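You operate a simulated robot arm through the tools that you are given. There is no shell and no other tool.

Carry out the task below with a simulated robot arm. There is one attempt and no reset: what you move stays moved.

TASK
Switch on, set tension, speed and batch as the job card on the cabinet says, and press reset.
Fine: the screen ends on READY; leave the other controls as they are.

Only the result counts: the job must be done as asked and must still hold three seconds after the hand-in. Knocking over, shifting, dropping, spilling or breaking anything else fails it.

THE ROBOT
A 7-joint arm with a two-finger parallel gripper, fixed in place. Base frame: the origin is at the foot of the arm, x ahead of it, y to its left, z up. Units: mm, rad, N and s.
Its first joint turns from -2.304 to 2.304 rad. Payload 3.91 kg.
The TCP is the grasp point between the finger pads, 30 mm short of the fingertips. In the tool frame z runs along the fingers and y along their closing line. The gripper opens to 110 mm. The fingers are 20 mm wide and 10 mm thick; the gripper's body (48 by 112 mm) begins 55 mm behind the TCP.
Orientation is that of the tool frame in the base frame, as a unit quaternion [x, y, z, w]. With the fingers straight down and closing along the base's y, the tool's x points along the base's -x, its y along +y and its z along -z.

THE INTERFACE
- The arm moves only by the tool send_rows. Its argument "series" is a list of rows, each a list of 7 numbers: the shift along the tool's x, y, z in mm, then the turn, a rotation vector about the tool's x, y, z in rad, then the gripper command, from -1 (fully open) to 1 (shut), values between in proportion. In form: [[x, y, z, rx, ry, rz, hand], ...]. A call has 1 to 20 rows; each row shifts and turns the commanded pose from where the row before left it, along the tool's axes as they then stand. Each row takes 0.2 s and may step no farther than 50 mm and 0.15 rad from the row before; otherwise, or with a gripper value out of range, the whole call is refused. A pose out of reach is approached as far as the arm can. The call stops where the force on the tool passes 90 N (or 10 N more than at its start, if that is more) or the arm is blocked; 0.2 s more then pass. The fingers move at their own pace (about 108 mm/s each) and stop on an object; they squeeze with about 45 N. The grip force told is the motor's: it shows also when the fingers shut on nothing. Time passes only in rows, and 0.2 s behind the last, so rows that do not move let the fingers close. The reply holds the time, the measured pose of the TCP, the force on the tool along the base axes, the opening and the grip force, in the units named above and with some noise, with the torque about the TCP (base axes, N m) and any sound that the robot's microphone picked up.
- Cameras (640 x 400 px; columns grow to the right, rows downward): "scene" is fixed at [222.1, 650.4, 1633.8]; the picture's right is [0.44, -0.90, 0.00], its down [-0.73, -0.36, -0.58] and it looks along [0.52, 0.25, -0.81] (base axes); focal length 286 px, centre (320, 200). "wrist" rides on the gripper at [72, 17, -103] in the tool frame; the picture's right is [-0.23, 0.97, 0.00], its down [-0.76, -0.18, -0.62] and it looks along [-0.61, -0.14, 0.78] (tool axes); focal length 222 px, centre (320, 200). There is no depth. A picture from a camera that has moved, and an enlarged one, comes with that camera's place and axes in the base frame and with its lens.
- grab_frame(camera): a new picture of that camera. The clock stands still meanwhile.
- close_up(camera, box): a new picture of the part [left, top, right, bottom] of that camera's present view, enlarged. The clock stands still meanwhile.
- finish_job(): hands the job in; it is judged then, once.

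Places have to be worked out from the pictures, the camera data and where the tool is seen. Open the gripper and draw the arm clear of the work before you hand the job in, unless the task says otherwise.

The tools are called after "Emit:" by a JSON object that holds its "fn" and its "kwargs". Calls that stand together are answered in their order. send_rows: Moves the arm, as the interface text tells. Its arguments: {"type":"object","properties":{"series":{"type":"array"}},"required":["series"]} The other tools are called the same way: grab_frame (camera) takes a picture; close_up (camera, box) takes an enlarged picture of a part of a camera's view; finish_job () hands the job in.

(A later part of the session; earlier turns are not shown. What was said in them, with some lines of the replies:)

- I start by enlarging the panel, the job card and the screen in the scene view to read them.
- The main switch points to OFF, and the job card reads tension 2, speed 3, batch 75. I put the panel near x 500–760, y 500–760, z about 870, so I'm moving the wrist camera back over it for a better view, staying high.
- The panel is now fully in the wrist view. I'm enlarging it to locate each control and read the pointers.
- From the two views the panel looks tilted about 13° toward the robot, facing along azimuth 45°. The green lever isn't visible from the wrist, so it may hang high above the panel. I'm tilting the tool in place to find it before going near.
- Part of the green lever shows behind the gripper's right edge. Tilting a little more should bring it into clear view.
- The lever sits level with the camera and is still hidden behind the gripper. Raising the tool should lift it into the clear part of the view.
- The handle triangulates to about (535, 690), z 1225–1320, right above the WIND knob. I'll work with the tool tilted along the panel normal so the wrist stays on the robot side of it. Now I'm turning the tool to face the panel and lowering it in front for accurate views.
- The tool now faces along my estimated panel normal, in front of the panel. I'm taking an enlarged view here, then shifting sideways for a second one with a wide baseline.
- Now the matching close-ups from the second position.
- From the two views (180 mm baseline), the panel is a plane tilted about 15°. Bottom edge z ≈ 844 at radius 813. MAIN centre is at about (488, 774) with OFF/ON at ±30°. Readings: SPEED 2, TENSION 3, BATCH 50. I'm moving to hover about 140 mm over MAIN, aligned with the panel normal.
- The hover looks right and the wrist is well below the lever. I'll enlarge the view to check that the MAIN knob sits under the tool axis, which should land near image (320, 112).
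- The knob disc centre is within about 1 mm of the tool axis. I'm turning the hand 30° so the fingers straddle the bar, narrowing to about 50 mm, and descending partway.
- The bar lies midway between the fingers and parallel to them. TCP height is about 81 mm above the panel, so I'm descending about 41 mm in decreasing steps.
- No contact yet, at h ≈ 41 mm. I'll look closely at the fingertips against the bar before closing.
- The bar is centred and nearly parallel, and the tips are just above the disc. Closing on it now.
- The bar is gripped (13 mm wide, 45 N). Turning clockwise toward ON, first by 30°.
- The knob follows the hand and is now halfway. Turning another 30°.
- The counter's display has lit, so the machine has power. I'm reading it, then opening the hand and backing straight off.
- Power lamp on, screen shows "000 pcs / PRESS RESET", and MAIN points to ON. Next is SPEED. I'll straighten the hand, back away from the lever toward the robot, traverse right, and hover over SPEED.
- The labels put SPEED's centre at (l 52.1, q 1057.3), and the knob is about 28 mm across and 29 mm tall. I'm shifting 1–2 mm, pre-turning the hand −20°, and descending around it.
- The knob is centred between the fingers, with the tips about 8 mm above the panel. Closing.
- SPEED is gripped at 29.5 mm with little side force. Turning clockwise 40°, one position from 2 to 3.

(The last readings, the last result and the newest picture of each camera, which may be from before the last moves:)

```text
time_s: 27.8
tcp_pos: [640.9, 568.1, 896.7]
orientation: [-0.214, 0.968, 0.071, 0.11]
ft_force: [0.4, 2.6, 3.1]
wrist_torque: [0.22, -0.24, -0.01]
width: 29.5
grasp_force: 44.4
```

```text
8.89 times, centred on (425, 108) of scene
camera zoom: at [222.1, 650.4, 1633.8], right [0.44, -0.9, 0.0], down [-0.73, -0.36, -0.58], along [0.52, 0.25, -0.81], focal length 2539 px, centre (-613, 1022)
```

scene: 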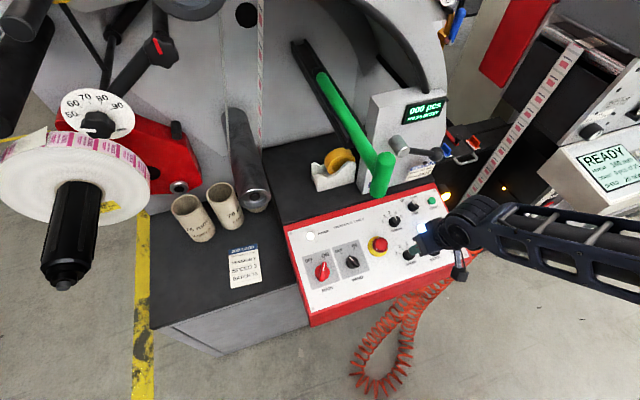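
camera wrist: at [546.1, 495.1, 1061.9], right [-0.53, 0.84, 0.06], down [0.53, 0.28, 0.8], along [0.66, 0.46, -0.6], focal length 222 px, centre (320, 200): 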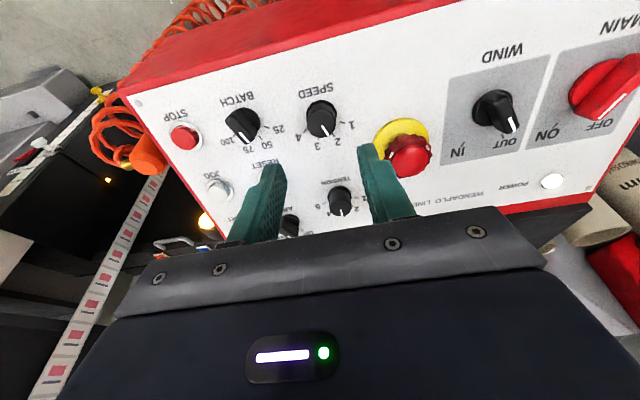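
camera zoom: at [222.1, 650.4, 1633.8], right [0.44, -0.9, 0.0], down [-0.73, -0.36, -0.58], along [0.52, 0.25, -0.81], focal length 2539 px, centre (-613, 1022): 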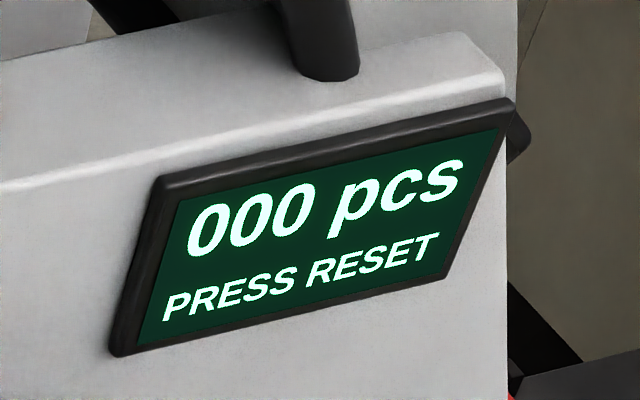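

The pointer now lines up with 3. Releasing, backing off along the normal, straightening the hand, and moving over to BATCH.

Emit:
{"fn": "send_rows", "kwargs": {"series": [[0, 0, 0, 0, 0, 0, 0.5], [0, 0, 0, 0, 0, 0, 0.1], [0, 0, 0, 0, 0, 0, 0.1], [0, 0, -15, 0, 0, 0, 0.1], [0, 0, -35, 0, 0, 0, 0.1], [0, 0, -40, 0, 0, 0, 0.1], [0, 0, 0, 0, 0, -0.1163, 0.1], [0, 0, 0, 0, 0, -0.1163, 0.1], [0, 0, 0, 0, 0, -0.1163, 0.1], [5, -38, 0, 0, 0, 0, 0.1], [10, -38, 0, 0, 0, 0, 0.1], [0, 0, 0, 0, 0, 0, 0.1]]}}

Emit:
{"fn": "grab_frame", "kwargs": {"camera": "wrist"}}

Emit:
{"fn": "close_up", "kwargs": {"camera": "wrist", "box": [230, 50, 410, 190]}}

```text
time_s: 30.4
tcp_pos: [668.4, 487.5, 979.6]
orientation: [-0.379, 0.916, 0.049, 0.121]
ft_force: [1.0, -0.3, 0.1]
wrist_torque: [0.0, 0.0, -0.02]
width: 49.7
grasp_force: 0.0
```

```text
taken
camera wrist: at [587.3, 431.1, 1059.5], right [-0.53, 0.84, 0.06], down [0.53, 0.28, 0.8], along [0.66, 0.46, -0.6], focal length 222 px, centre (320, 200)
```

wrist: 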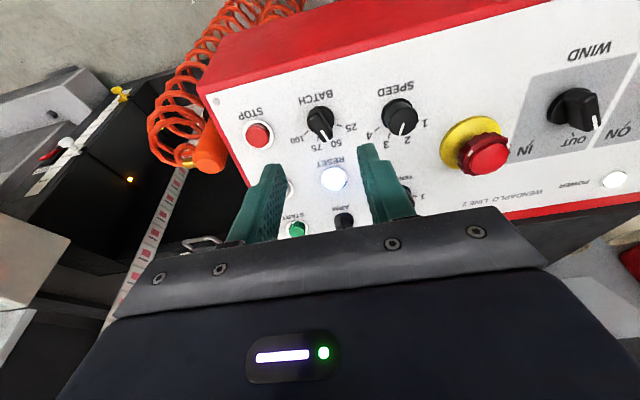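

```text
2.86 times, centred on (320, 120) of wrist
camera zoom: at [587.3, 431.1, 1059.5], right [-0.53, 0.84, 0.06], down [0.53, 0.28, 0.8], along [0.66, 0.46, -0.6], focal length 635 px, centre (320, 429)
```

zoom: 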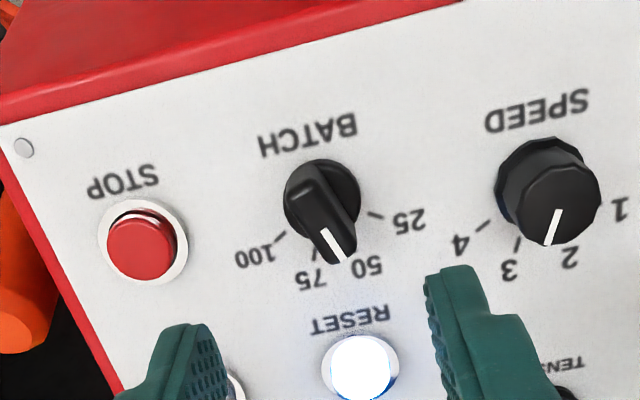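

BATCH's centre is at (l 128.6, q 1041.6) with its bar pointing at 50, about −18°. I'm aligning the hand with the bar and descending.

Emit:
{"fn": "send_rows", "kwargs": {"series": [[1.3, -0.7, 0, 0, 0, -0.107, 0.1], [0, 0, 0, 0, 0, -0.107, 0.1], [0, 0, 0, 0, 0, -0.107, 0.1], [0, 0, 30, 0, 0, 0, 0.1], [0, 0, 28, 0, 0, 0, 0.1], [0, 0, 14, 0, 0, 0, 0.1], [0, 0, 8, 0, 0, 0, 0.1], [0, 0, 5, 0, 0, 0, 0.1], [0, 0, 4, 0, 0, 0, 0.1], [0, 0, 0, 0, 0, 0, 0.1]]}}

Emit:
{"fn": "close_up", "kwargs": {"camera": "wrist", "box": [230, 90, 410, 230]}}

```text
time_s: 32.6
tcp_pos: [685.2, 501.7, 893.0]
orientation: [-0.521, 0.844, 0.03, 0.127]
ft_force: [0.0, -0.2, -0.1]
wrist_torque: [0.0, -0.04, 0.01]
width: 49.4
grasp_force: 0.1
```

```text
2.86 times, centred on (320, 160) of wrist
camera zoom: at [618.8, 428.0, 972.8], right [-0.77, 0.64, -0.02], down [0.37, 0.47, 0.8], along [0.53, 0.61, -0.59], focal length 635 px, centre (320, 314)
```

zoom: 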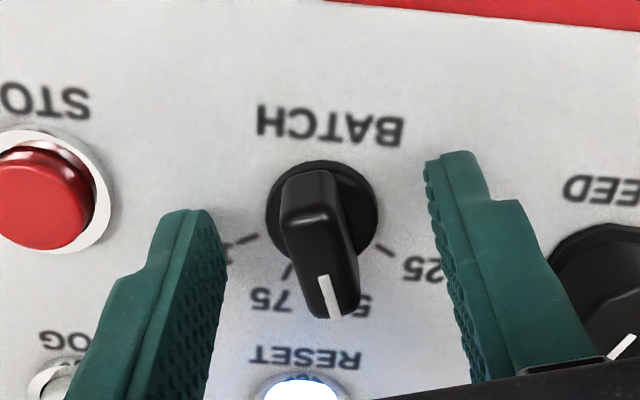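

The bar is centred and parallel to the fingers. Closing the grip, then turning 37° clockwise from 50 to 75.

Emit:
{"fn": "send_rows", "kwargs": {"series": [[0, 0, 0, 0, 0, 0, 0.5], [0, 0, 0, 0, 0, 0, 1], [0, 0, 0, 0, 0, 0, 1], [0, 0, 0, 0, 0, 0, 1]]}}

Emit:
{"fn": "close_up", "kwargs": {"camera": "wrist", "box": [230, 90, 410, 230]}}

```text
time_s: 33.6
tcp_pos: [684.7, 501.6, 893.6]
orientation: [-0.52, 0.844, 0.03, 0.127]
ft_force: [5.6, -4.4, -0.9]
wrist_torque: [-0.29, -0.53, -0.18]
width: 12.6
grasp_force: 45.3
```

```text
2.86 times, centred on (320, 160) of wrist
camera zoom: at [619.3, 427.6, 972.7], right [-0.77, 0.64, -0.02], down [0.37, 0.47, 0.8], along [0.53, 0.61, -0.59], focal length 635 px, centre (320, 314)
```

zoom: 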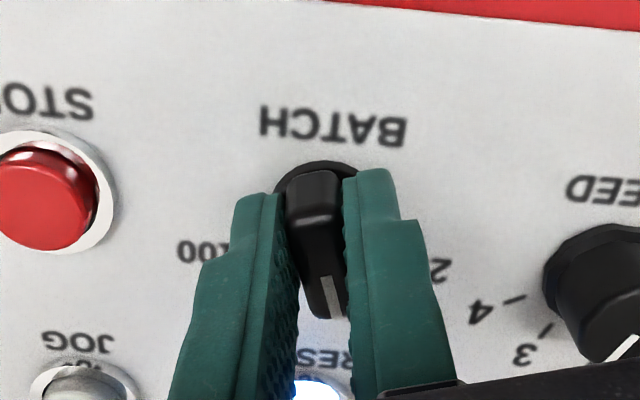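

Gripped at 12.6 mm. Turning clockwise 37°.

Emit:
{"fn": "send_rows", "kwargs": {"series": [[0, 0, 0, 0, 0, 0.1292, 1], [0, 0, 0, 0, 0, 0.1292, 1], [0, 0, 0, 0, 0, 0.1292, 1], [0, 0, 0, 0, 0, 0.1292, 1], [0, 0, 0, 0, 0, 0.1292, 1], [0, 0, 0, 0, 0, 0, 1]]}}

Emit:
{"fn": "close_up", "kwargs": {"camera": "wrist", "box": [230, 90, 410, 230]}}

```text
time_s: 35.0
tcp_pos: [682.2, 503.8, 893.3]
orientation: [-0.226, 0.965, 0.07, 0.111]
ft_force: [-11.8, 12.1, -0.2]
wrist_torque: [0.06, 1.22, 0.32]
width: 12.8
grasp_force: 45.3
```

```text
2.86 times, centred on (320, 160) of wrist
camera zoom: at [592.2, 469.5, 975.6], right [-0.24, 0.96, 0.14], down [0.63, 0.05, 0.77], along [0.74, 0.27, -0.62], focal length 635 px, centre (320, 314)
```

zoom: 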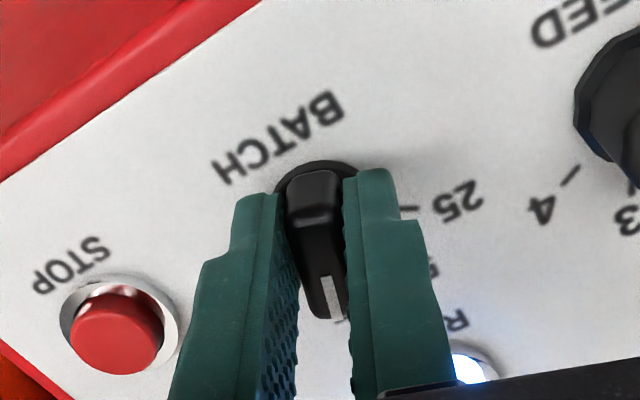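

Releasing and backing off, then straightening to check where the BATCH pointer sits.

Emit:
{"fn": "send_rows", "kwargs": {"series": [[0, 0, 0, 0, 0, 0, 0.5], [0, 0, 0, 0, 0, 0, 0.1], [0, 0, 0, 0, 0, 0, 0.1], [0, 0, -15, 0, 0, 0, 0.1], [0, 0, -35, 0, 0, 0, 0.1], [0, 0, -40, 0, 0, 0, 0.1], [0, 0, 0, 0, 0, -0.1083, 0.1], [0, 0, 0, 0, 0, -0.1083, 0.1], [0, 0, 0, 0, 0, -0.1082, 0.1], [0, 0, 0, 0, 0, 0, 0.1]]}}

Emit:
{"fn": "close_up", "kwargs": {"camera": "wrist", "box": [230, 50, 430, 205]}}

Emit:
{"fn": "close_up", "kwargs": {"camera": "scene", "box": [390, 85, 460, 130]}}

```text
time_s: 37.2
tcp_pos: [668.2, 485.7, 980.0]
orientation: [-0.379, 0.916, 0.049, 0.121]
ft_force: [0.4, 0.2, 0.4]
wrist_torque: [0.0, -0.04, -0.02]
width: 49.7
grasp_force: 0.1
```

```text
2.58 times, centred on (330, 128) of wrist
camera zoom: at [586.5, 429.5, 1060.0], right [-0.53, 0.84, 0.06], down [0.53, 0.28, 0.8], along [0.66, 0.46, -0.6], focal length 573 px, centre (294, 387)
```

zoom: 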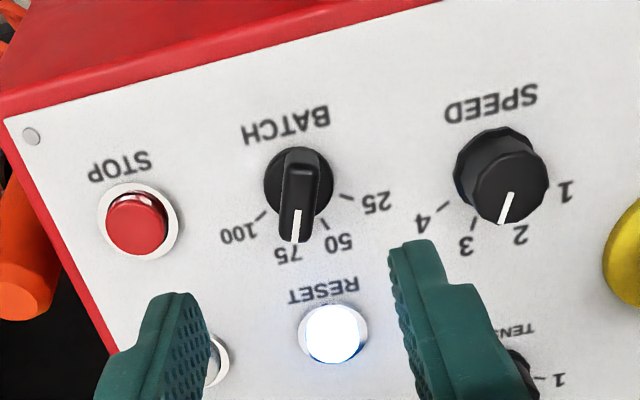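

```text
8.89 times, centred on (425, 108) of scene
camera zoom: at [222.1, 650.4, 1633.8], right [0.44, -0.9, 0.0], down [-0.73, -0.36, -0.58], along [0.52, 0.25, -0.81], focal length 2539 px, centre (-613, 1022)
```

zoom: 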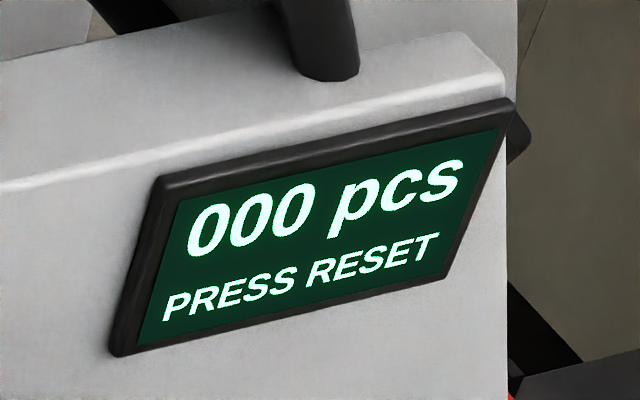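

BATCH reads 75 and SPEED reads 3. Now TENSION at (l 53, q 1163). I'm moving over it at hover height, watching the clearance to the counter crank.

Emit:
{"fn": "send_rows", "kwargs": {"series": [[-40.4, 25.3, -5, 0, 0, 0, 0.1], [-40.4, 25.3, -5, 0, 0, 0, 0.1], [-40.4, 25.3, -5, 0, 0, 0, 0.1], [0, 0, 0, 0, 0, 0, 0.1]]}}

Emit:
{"fn": "grab_frame", "kwargs": {"camera": "wrist"}}

Emit:
{"fn": "close_up", "kwargs": {"camera": "wrist", "box": [230, 50, 410, 190]}}

Emit:
{"fn": "close_up", "kwargs": {"camera": "scene", "box": [320, 90, 520, 250]}}

```text
time_s: 38.2
tcp_pos: [694.3, 618.7, 1025.8]
orientation: [-0.38, 0.916, 0.05, 0.121]
ft_force: [0.2, -0.5, 0.1]
wrist_torque: [0.0, -0.02, 0.02]
width: 49.6
grasp_force: 0.0
```

```text
taken
camera wrist: at [612.8, 562.5, 1106.3], right [-0.53, 0.84, 0.06], down [0.53, 0.28, 0.8], along [0.66, 0.46, -0.6], focal length 222 px, centre (320, 200)
```

wrist: 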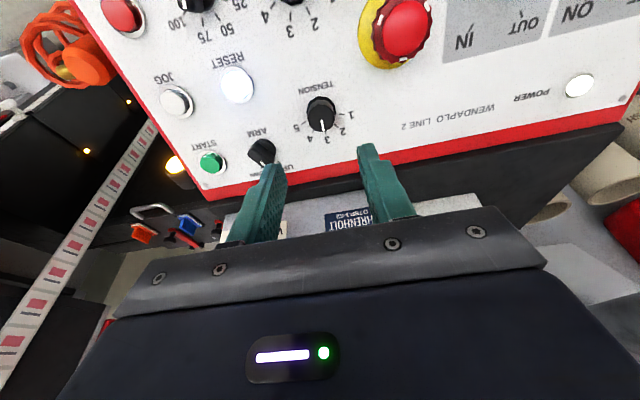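

```text
2.86 times, centred on (320, 120) of wrist
camera zoom: at [612.8, 562.5, 1106.3], right [-0.53, 0.84, 0.06], down [0.53, 0.28, 0.8], along [0.66, 0.46, -0.6], focal length 635 px, centre (320, 429)
```

zoom: 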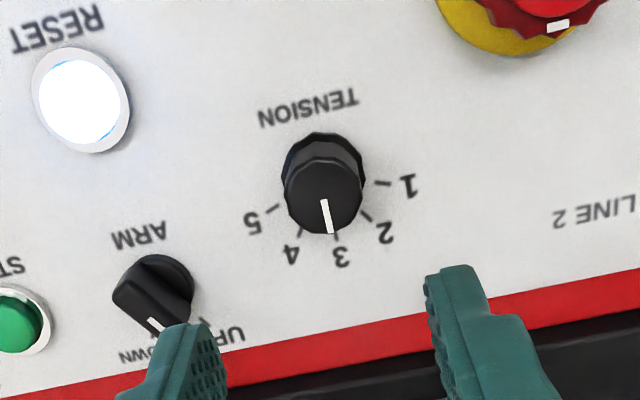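

```text
2.50 times, centred on (420, 170) of scene
camera zoom: at [222.1, 650.4, 1633.8], right [0.44, -0.9, 0.0], down [-0.73, -0.36, -0.58], along [0.52, 0.25, -0.81], focal length 714 px, centre (70, 275)
```

zoom: 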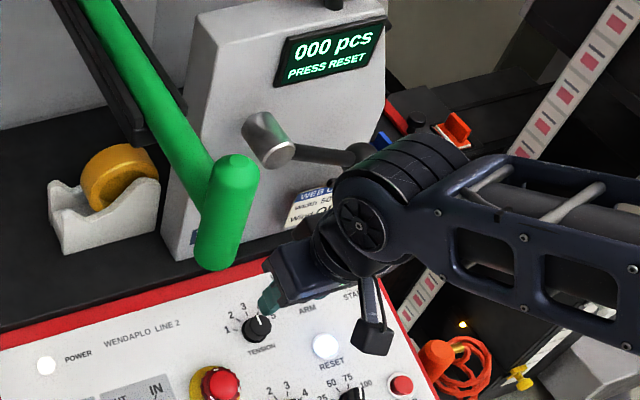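

TENSION's centre is at (l 52.8, q 1163), with the pointer on 3 and 35° steps. To clear the crank I'm leaning the wrist another 5° toward the robot, pre-turning +17.5°, and descending along the panel normal in two stages.

Emit:
{"fn": "send_rows", "kwargs": {"series": [[0.9, 0.7, 0, 0, -0.0873, 0, 0.1], [0, 0, 0, 0, 0, 0.1018, 0.1], [0, 0, 0, 0, 0, 0.1018, 0.1], [0, 0, 0, 0, 0, 0.1018, 0.1], [2.67, -0.84, 31.9, 0, 0, 0, 0.1], [2.5, -0.79, 29.9, 0, 0, 0, 0.1], [0, 0, 0, 0, 0, 0, 0.1]]}}

Emit:
{"fn": "grab_frame", "kwargs": {"camera": "wrist"}}

Emit:
{"fn": "close_up", "kwargs": {"camera": "scene", "box": [320, 90, 520, 250]}}

```text
time_s: 39.8
tcp_pos: [705.2, 631.2, 965.0]
orientation: [-0.233, 0.957, 0.09, 0.149]
ft_force: [0.4, -0.1, 0.4]
wrist_torque: [0.0, 0.03, 0.04]
width: 49.5
grasp_force: 0.0
```

```text
taken
camera wrist: at [609.1, 590.2, 1039.8], right [-0.27, 0.95, 0.17], down [0.58, 0.01, 0.82], along [0.77, 0.32, -0.55], focal length 222 px, centre (320, 200)
```

wrist: 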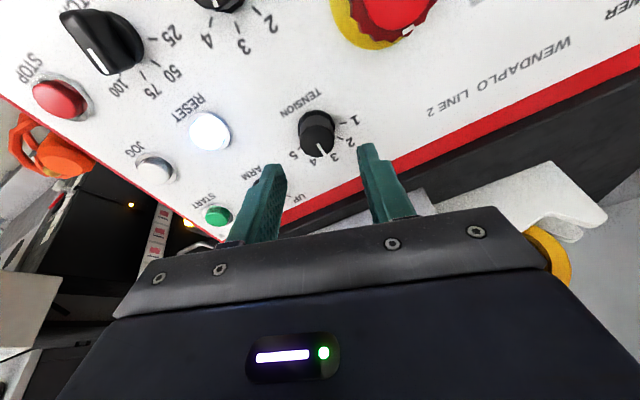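

```text
2.50 times, centred on (420, 170) of scene
camera zoom: at [222.1, 650.4, 1633.8], right [0.44, -0.9, 0.0], down [-0.73, -0.36, -0.58], along [0.52, 0.25, -0.81], focal length 714 px, centre (70, 275)
```

zoom: 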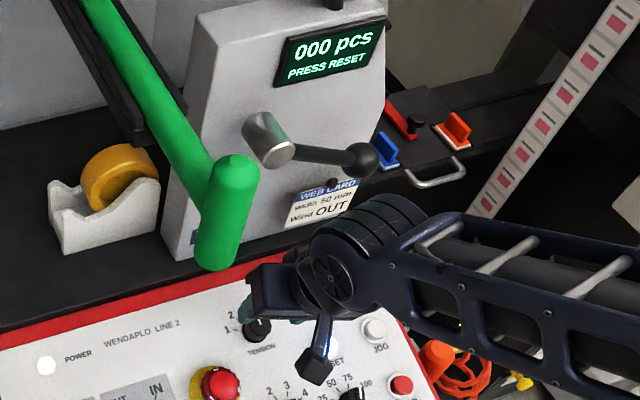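

Clear of the crank. TCP height is about 82 mm, so descending the remaining 43 mm.

Emit:
{"fn": "send_rows", "kwargs": {"series": [[2.9, -1.0, 21.9, 0, 0, 0, 0.1], [1.0, -0.31, 11.95, 0, 0, 0, 0.1], [0.5, -0.16, 6, 0, 0, 0, 0.1], [0.25, -0.1, 3, 0, 0, 0, 0.1], [0, 0, 0, 0, 0, 0, 0.1]]}}

Emit:
{"fn": "close_up", "kwargs": {"camera": "wrist", "box": [230, 90, 410, 230]}}

Emit:
{"fn": "close_up", "kwargs": {"camera": "scene", "box": [320, 90, 520, 250]}}

```text
time_s: 41.0
tcp_pos: [711.8, 637.7, 923.0]
orientation: [-0.235, 0.956, 0.091, 0.149]
ft_force: [0.9, 0.6, 0.6]
wrist_torque: [0.02, 0.02, 0.01]
width: 49.5
grasp_force: 0.0
```

```text
2.86 times, centred on (320, 160) of wrist
camera zoom: at [616.4, 596.8, 997.5], right [-0.27, 0.95, 0.17], down [0.58, 0.01, 0.82], along [0.77, 0.32, -0.55], focal length 635 px, centre (320, 314)
```

zoom: 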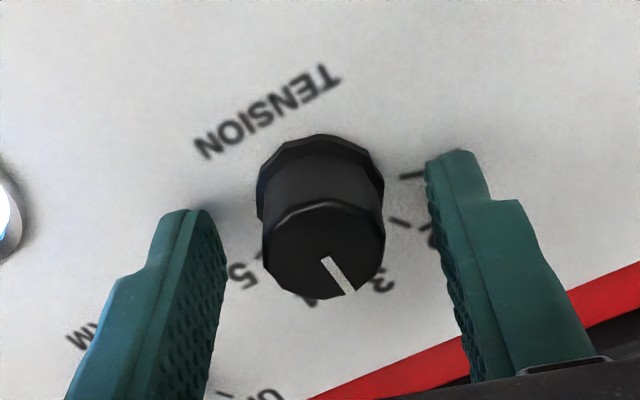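

```text
2.50 times, centred on (420, 170) of scene
camera zoom: at [222.1, 650.4, 1633.8], right [0.44, -0.9, 0.0], down [-0.73, -0.36, -0.58], along [0.52, 0.25, -0.81], focal length 714 px, centre (70, 275)
```

zoom: 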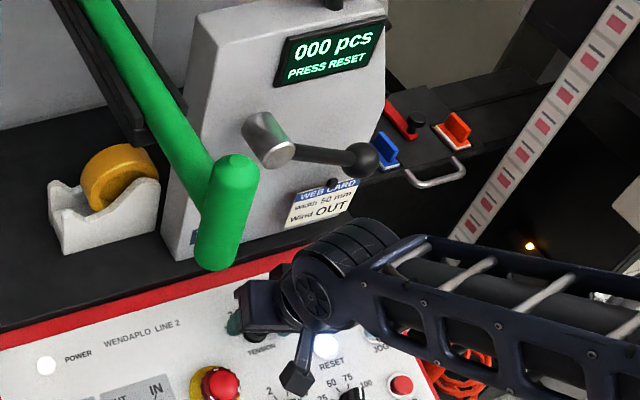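

The knob is centred between the fingers, with no contact force. Closing.

Emit:
{"fn": "send_rows", "kwargs": {"series": [[0, 0, 0, 0, 0, 0, 0.4], [0, 0, 0, 0, 0, 0, 1], [0, 0, 0, 0, 0, 0, 1], [0, 0, 0, 0, 0, 0, 1]]}}

Emit:
{"fn": "close_up", "kwargs": {"camera": "wrist", "box": [230, 90, 410, 230]}}

```text
time_s: 42.0
tcp_pos: [711.2, 637.3, 924.2]
orientation: [-0.234, 0.956, 0.09, 0.15]
ft_force: [0.0, 2.8, -0.6]
wrist_torque: [0.09, -0.04, 0.02]
width: 29.5
grasp_force: 45.2
```

```text
2.86 times, centred on (320, 160) of wrist
camera zoom: at [616.3, 597.0, 997.6], right [-0.27, 0.95, 0.17], down [0.58, 0.01, 0.82], along [0.77, 0.32, -0.55], focal length 635 px, centre (320, 314)
```

zoom: 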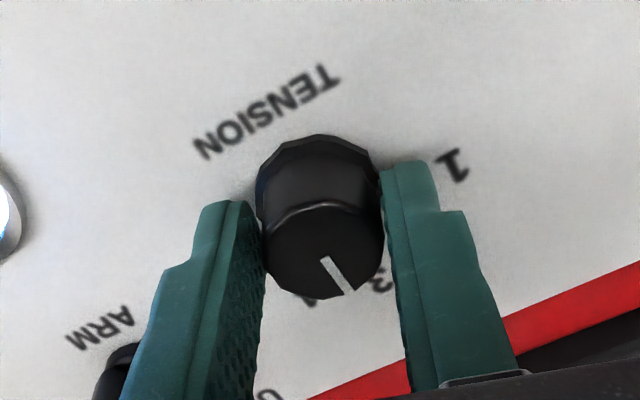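

Gripped at 29.5 mm. Turning counter-clockwise 35°, from 3 to 2.

Emit:
{"fn": "send_rows", "kwargs": {"series": [[0, 0, 0, 0, 0, -0.1222, 1], [0, 0, 0, 0, 0, -0.1222, 1], [0, 0, 0, 0, 0, -0.1222, 1], [0, 0, 0, 0, 0, -0.1222, 1], [0, 0, 0, 0, 0, -0.1222, 1], [0, 0, 0, 0, 0, 0, 1]]}}

Emit:
{"fn": "close_up", "kwargs": {"camera": "wrist", "box": [230, 90, 410, 230]}}

```text
time_s: 43.4
tcp_pos: [710.3, 636.8, 923.8]
orientation: [-0.512, 0.841, 0.041, 0.169]
ft_force: [-7.1, 1.0, -1.3]
wrist_torque: [0.29, 0.07, 0.11]
width: 29.6
grasp_force: 44.4
```

```text
2.86 times, centred on (320, 160) of wrist
camera zoom: at [640.1, 559.6, 994.7], right [-0.76, 0.65, -0.03], down [0.32, 0.41, 0.85], along [0.57, 0.64, -0.52], focal length 635 px, centre (320, 314)
```

zoom: 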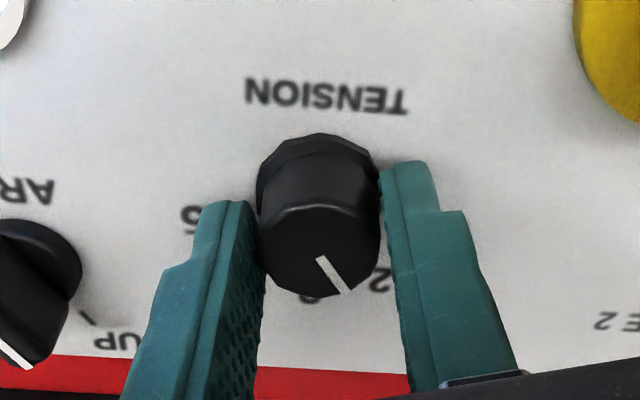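

The pointer now faces 2. Releasing, backing off, straightening and undoing the extra lean, then checking the reading.

Emit:
{"fn": "send_rows", "kwargs": {"series": [[0, 0, 0, 0, 0, 0, 0.5], [0, 0, 0, 0, 0, 0, 0.1], [0, 0, 0, 0, 0, 0, 0.1], [0, 0, -15, 0, 0, 0, 0.1], [0, 0, -30, 0, 0, 0, 0.1], [0, 0, -40, 0, 0, 0, 0.1], [0, 0, 0, 0, 0, 0.1018, 0.1], [0, 0, 0, 0, 0, 0.1018, 0.1], [0, 0, 0, 0, 0, 0.1019, 0.1], [0, 0, 0, 0, 0.0873, 0, 0.1], [0, 0, 0, 0, 0, 0, 0.1]]}}

Emit:
{"fn": "grab_frame", "kwargs": {"camera": "wrist"}}

Emit:
{"fn": "close_up", "kwargs": {"camera": "wrist", "box": [130, 30, 430, 210]}}

Emit:
{"fn": "close_up", "kwargs": {"camera": "scene", "box": [390, 85, 460, 130]}}

```text
time_s: 45.8
tcp_pos: [690.6, 616.1, 1003.6]
orientation: [-0.379, 0.916, 0.05, 0.12]
ft_force: [-0.1, -0.6, 0.2]
wrist_torque: [0.03, 0.01, 0.0]
width: 49.6
grasp_force: 0.1
```

```text
taken
camera wrist: at [610.0, 560.7, 1083.6], right [-0.53, 0.84, 0.06], down [0.53, 0.28, 0.8], along [0.66, 0.46, -0.6], focal length 222 px, centre (320, 200)
```

wrist: 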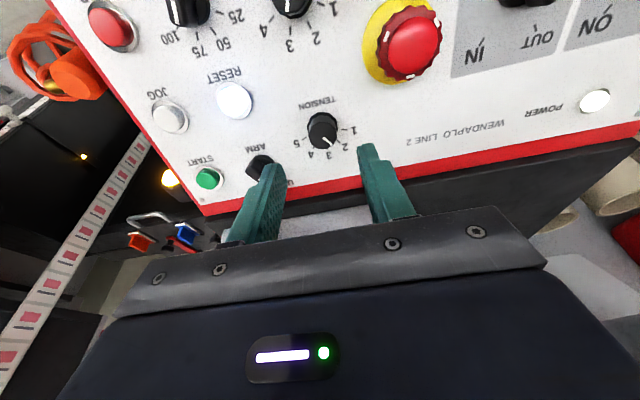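

```text
2.13 times, centred on (280, 120) of wrist
camera zoom: at [610.0, 560.7, 1083.6], right [-0.53, 0.84, 0.06], down [0.53, 0.28, 0.8], along [0.66, 0.46, -0.6], focal length 474 px, centre (405, 371)
```

zoom: 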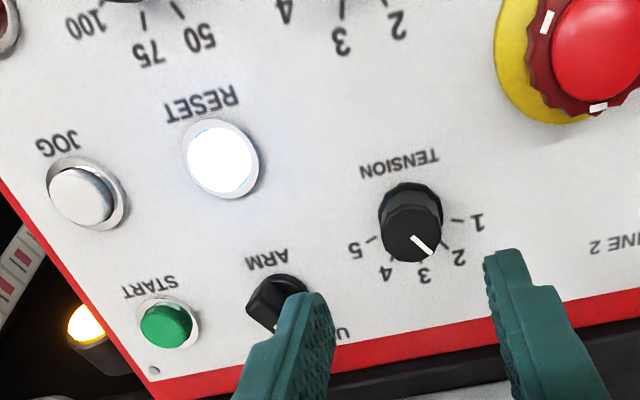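

```text
8.89 times, centred on (425, 108) of scene
camera zoom: at [222.1, 650.4, 1633.8], right [0.44, -0.9, 0.0], down [-0.73, -0.36, -0.58], along [0.52, 0.25, -0.81], focal length 2539 px, centre (-613, 1022)
```

zoom: 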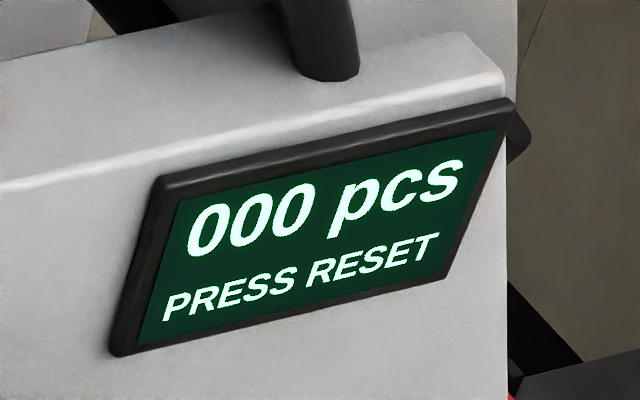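

TENSION looks to be on 2. I'll zoom on it for a precise check before pressing RESET.

Emit:
{"fn": "close_up", "kwargs": {"camera": "wrist", "box": [285, 85, 365, 165]}}

Emit:
{"fn": "close_up", "kwargs": {"camera": "wrist", "box": [200, 50, 290, 140]}}

Emit:
{"fn": "close_up", "kwargs": {"camera": "scene", "box": [290, 180, 480, 300]}}

```text
5.00 times, centred on (325, 125) of wrist
camera zoom: at [610.0, 560.7, 1083.6], right [-0.53, 0.84, 0.06], down [0.53, 0.28, 0.8], along [0.66, 0.46, -0.6], focal length 1111 px, centre (295, 575)
```

zoom: 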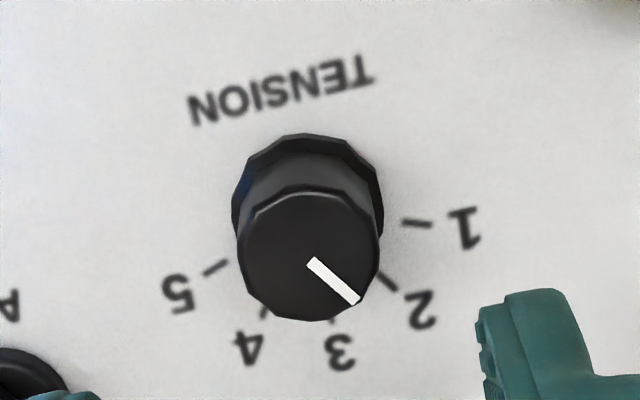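

```text
4.44 times, centred on (245, 95) of wrist
camera zoom: at [610.0, 560.7, 1083.6], right [-0.53, 0.84, 0.06], down [0.53, 0.28, 0.8], along [0.66, 0.46, -0.6], focal length 987 px, centre (653, 667)
```

zoom: 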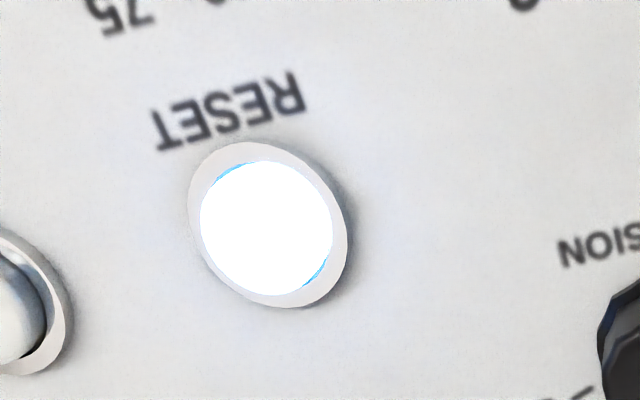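

```text
3.33 times, centred on (385, 240) of scene
camera zoom: at [222.1, 650.4, 1633.8], right [0.44, -0.9, 0.0], down [-0.73, -0.36, -0.58], along [0.52, 0.25, -0.81], focal length 952 px, centre (103, 67)
```

zoom: 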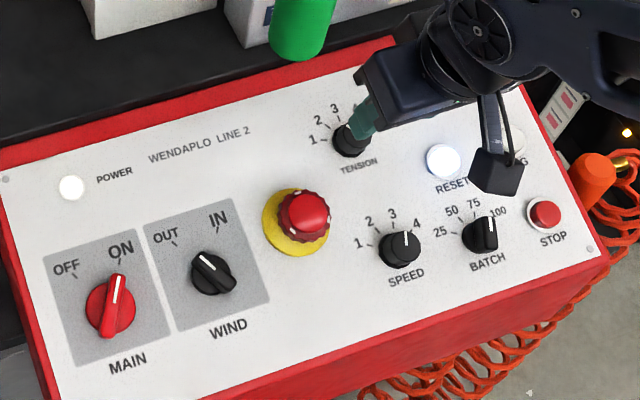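

The pointer angle matches position 2 exactly, and the scene shows MAIN on ON, SPEED 3, BATCH 75. Next I'm closing the fingers and moving over RESET at (l 128.6, q 1117.8), stopping with the tips about 25 mm above the panel.

Emit:
{"fn": "send_rows", "kwargs": {"series": [[17.2, -38, 0, 0, 0, 0, 1], [17.2, -38, 0, 0, 0, 0, 1], [0, 0, 0, 0, 0, 0, 1], [0, 0, 30, 0, 0, 0, 1], [0, 0, 25, 0, 0, 0, 1], [0, 0, 13, 0, 0, 0, 1], [0, 0, 0, 0, 0, 0, 1]]}}

Emit:
{"fn": "grab_frame", "kwargs": {"camera": "wrist"}}

Emit:
{"fn": "close_up", "kwargs": {"camera": "wrist", "box": [240, 90, 400, 230]}}

Emit:
{"fn": "close_up", "kwargs": {"camera": "scene", "box": [360, 170, 480, 260]}}

```text
time_s: 47.4
tcp_pos: [734.2, 552.1, 929.9]
orientation: [-0.38, 0.916, 0.05, 0.121]
ft_force: [0.0, -0.3, -0.6]
wrist_torque: [0.0, 0.0, -0.01]
width: 0.2
grasp_force: 37.4
```

```text
taken
camera wrist: at [652.7, 495.5, 1008.9], right [-0.53, 0.84, 0.06], down [0.53, 0.28, 0.8], along [0.66, 0.46, -0.6], focal length 222 px, centre (320, 200)
```

wrist: 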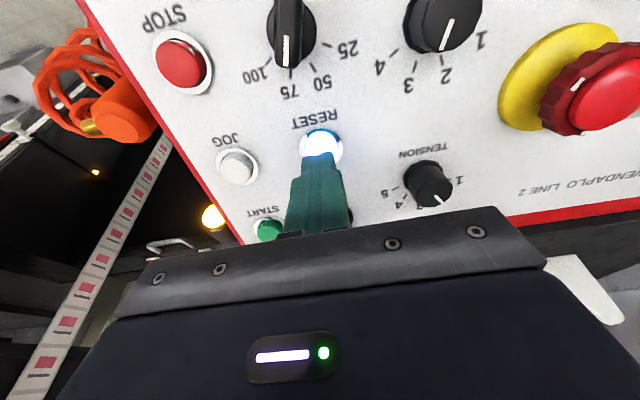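

```text
2.86 times, centred on (320, 160) of wrist
camera zoom: at [652.7, 495.5, 1008.9], right [-0.53, 0.84, 0.06], down [0.53, 0.28, 0.8], along [0.66, 0.46, -0.6], focal length 635 px, centre (320, 314)
```

zoom: 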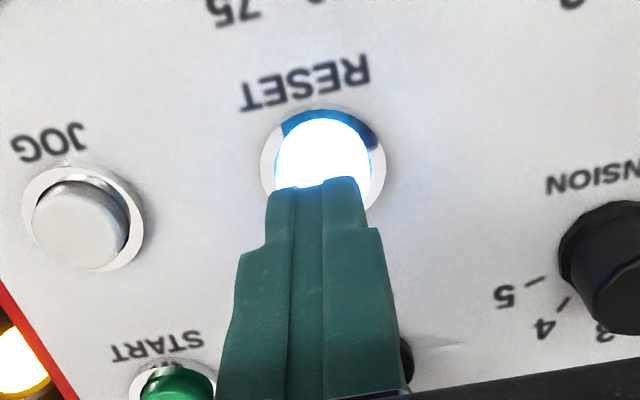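

```text
4.44 times, centred on (420, 215) of scene
camera zoom: at [222.1, 650.4, 1633.8], right [0.44, -0.9, 0.0], down [-0.73, -0.36, -0.58], along [0.52, 0.25, -0.81], focal length 1269 px, centre (-124, 133)
```

zoom: 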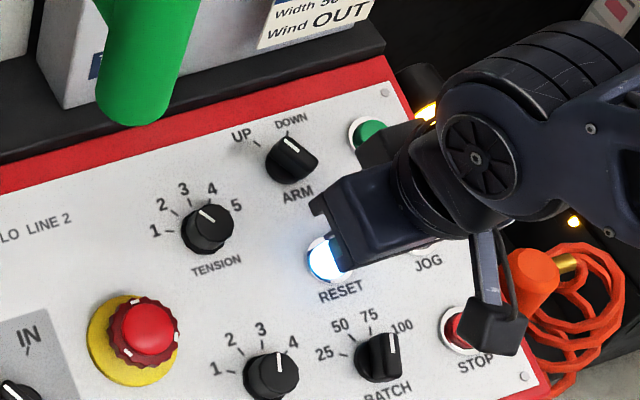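

The tip axis is within about 1 mm of RESET's centre, with the tip at h ≈ 27 mm. Descending in small steps and watching the force.

Emit:
{"fn": "send_rows", "kwargs": {"series": [[0, 0, 4, 0, 0, 0, 1], [0, 0, 4, 0, 0, 0, 1], [0, 0, 3, 0, 0, 0, 1]]}}

Emit:
{"fn": "close_up", "kwargs": {"camera": "wrist", "box": [240, 90, 400, 230]}}

```text
time_s: 48.2
tcp_pos: [735.8, 553.9, 918.6]
orientation: [-0.379, 0.916, 0.05, 0.12]
ft_force: [-0.1, 0.6, -0.4]
wrist_torque: [-0.03, -0.01, -0.03]
width: 0.0
grasp_force: 38.0
```

```text
2.86 times, centred on (320, 160) of wrist
camera zoom: at [654.7, 497.7, 998.8], right [-0.53, 0.84, 0.06], down [0.53, 0.28, 0.8], along [0.66, 0.46, -0.6], focal length 635 px, centre (320, 314)
```

zoom: 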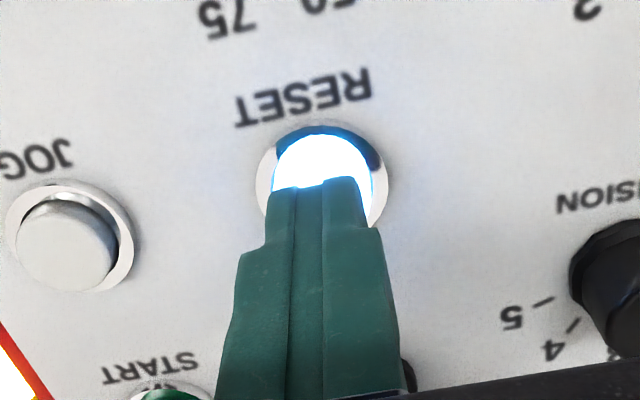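

No contact yet, tip at h ≈ 16 mm. Continuing in 2 mm steps.

Emit:
{"fn": "send_rows", "kwargs": {"series": [[0, 0, 2, 0, 0, 0, 1], [0, 0, 2, 0, 0, 0, 1]]}}

Emit:
{"fn": "send_rows", "kwargs": {"series": [[0, 0, 2, 0, 0, 0, 1]]}}

Emit:
{"fn": "close_up", "kwargs": {"camera": "wrist", "box": [240, 90, 400, 230]}}

Emit:
{"fn": "close_up", "kwargs": {"camera": "scene", "box": [390, 85, 460, 130]}}

```text
time_s: 48.8
tcp_pos: [736.4, 555.4, 913.0]
orientation: [-0.379, 0.916, 0.05, 0.121]
ft_force: [-0.5, -0.4, 1.7]
wrist_torque: [0.01, 0.03, 0.04]
width: 0.1
grasp_force: 36.8
```

```text
time_s: 49.2
tcp_pos: [736.6, 555.9, 913.6]
orientation: [-0.379, 0.916, 0.05, 0.12]
ft_force: [-0.8, 1.1, 3.6]
wrist_torque: [0.04, 0.0, -0.01]
width: 0.0
grasp_force: 37.7
heard: click
```

```text
2.86 times, centred on (320, 160) of wrist
camera zoom: at [655.5, 498.9, 992.9], right [-0.53, 0.84, 0.06], down [0.53, 0.28, 0.8], along [0.66, 0.46, -0.6], focal length 635 px, centre (320, 314)
```

zoom: 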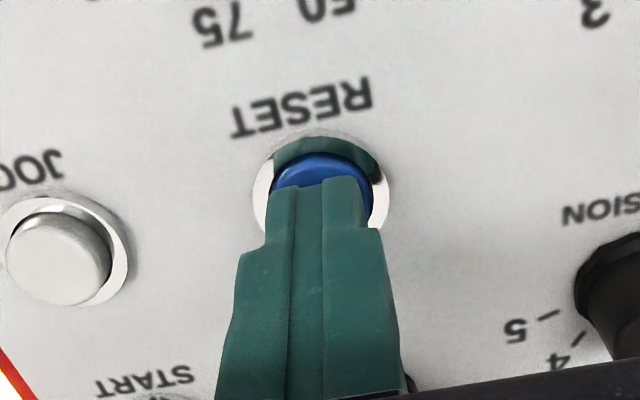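

```text
8.89 times, centred on (425, 108) of scene
camera zoom: at [222.1, 650.4, 1633.8], right [0.44, -0.9, 0.0], down [-0.73, -0.36, -0.58], along [0.52, 0.25, -0.81], focal length 2539 px, centre (-613, 1022)
```

zoom: 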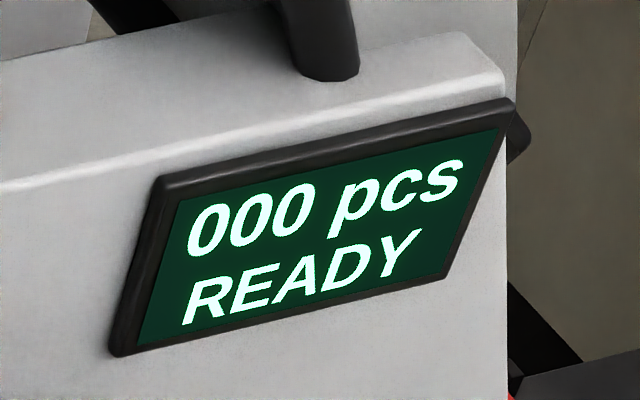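

A click was heard, the RESET lamp is out, and the screen reads READY. Retreating straight off the button, then back toward the robot clear of the panel, opening the hand once clear.

Emit:
{"fn": "send_rows", "kwargs": {"series": [[0, 0, -10, 0, 0, 0, 1], [0, 0, -30, 0, 0, 0, 1], [0, 0, -45, 0, 0, 0, 1], [0, 0, -45, 0, 0, 0, 1], [45, 0, -10, 0, 0, 0, 1], [45, 0, -10, 0, 0, 0, 0], [45, 0, -10, 0, 0, 0, -1], [45, 0, -10, 0, 0, 0, -1], [45, 0, 0, 0, 0, 0, -1], [0, 0, 0, 0, 0, 0, -1], [0, 0, 0, 0, 0, 0, -1]]}}

Emit:
{"fn": "grab_frame", "kwargs": {"camera": "scene"}}

Emit:
{"fn": "close_up", "kwargs": {"camera": "scene", "box": [280, 180, 480, 330]}}

Emit:
{"fn": "close_up", "kwargs": {"camera": "scene", "box": [380, 185, 470, 265]}}

Emit:
{"fn": "close_up", "kwargs": {"camera": "scene", "box": [390, 85, 460, 130]}}

```text
time_s: 51.6
tcp_pos: [551.0, 369.7, 1018.0]
orientation: [-0.38, 0.916, 0.05, 0.121]
ft_force: [1.2, 0.3, -0.5]
wrist_torque: [0.03, -0.02, -0.02]
width: 110.1
grasp_force: 0.0
```

```text
taken
```

scene: 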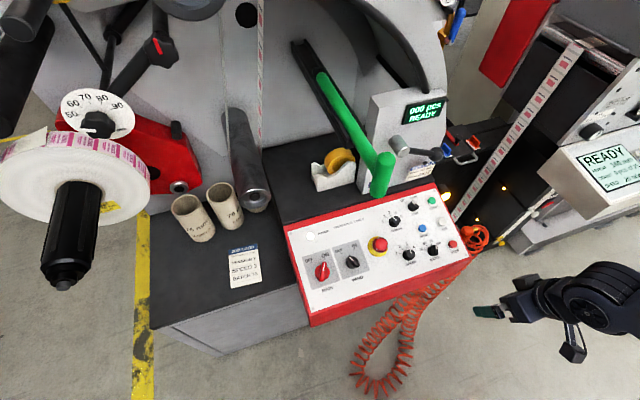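

```text
2.67 times, centred on (380, 255) of scene
camera zoom: at [222.1, 650.4, 1633.8], right [0.44, -0.9, 0.0], down [-0.73, -0.36, -0.58], along [0.52, 0.25, -0.81], focal length 762 px, centre (160, 53)
```

zoom: 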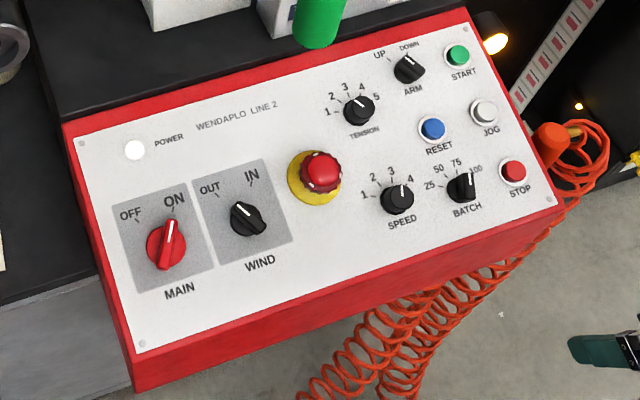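

```text
5.00 times, centred on (425, 225) of scene
camera zoom: at [222.1, 650.4, 1633.8], right [0.44, -0.9, 0.0], down [-0.73, -0.36, -0.58], along [0.52, 0.25, -0.81], focal length 1428 px, centre (-205, 75)
```

zoom: 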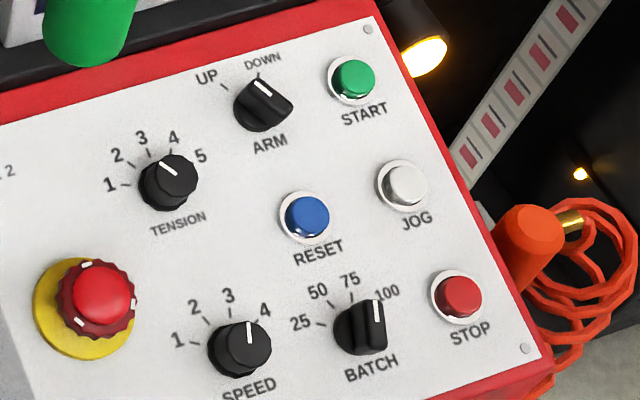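

```text
8.89 times, centred on (425, 108) of scene
camera zoom: at [222.1, 650.4, 1633.8], right [0.44, -0.9, 0.0], down [-0.73, -0.36, -0.58], along [0.52, 0.25, -0.81], focal length 2539 px, centre (-613, 1022)
```

zoom: 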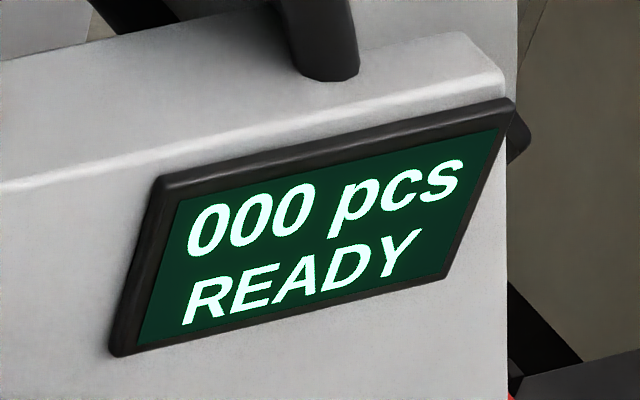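

The final check matches the job card: MAIN on ON, TENSION 2, SPEED 3, BATCH 75. The screen reads READY, WIND, ARM and the E-stop are unchanged, and the arm is clear with the gripper open. Handing in.

Emit:
{"fn": "finish_job", "kwargs": {}}

```text
The job is handed in.
```

The machine is on and set as the job card says, and the screen read "000 pcs / READY" when I handed the job in.

- **Main switch:** turned from OFF to ON; the power lamp lit.
- **Tension:** turned from 3 to 2.
- **Speed:** turned from 2 to 3.
- **Batch:** turned from 50 to 75.
- **Reset:** pressed once; it clicked and its lamp went out.

I checked the dials in the pictures afterwards, and each pointer lined up with its new number. I did not touch any other control; WIND, ARM and the emergency stop looked the same afterwards. The arm is clear of the panel with the gripper open.
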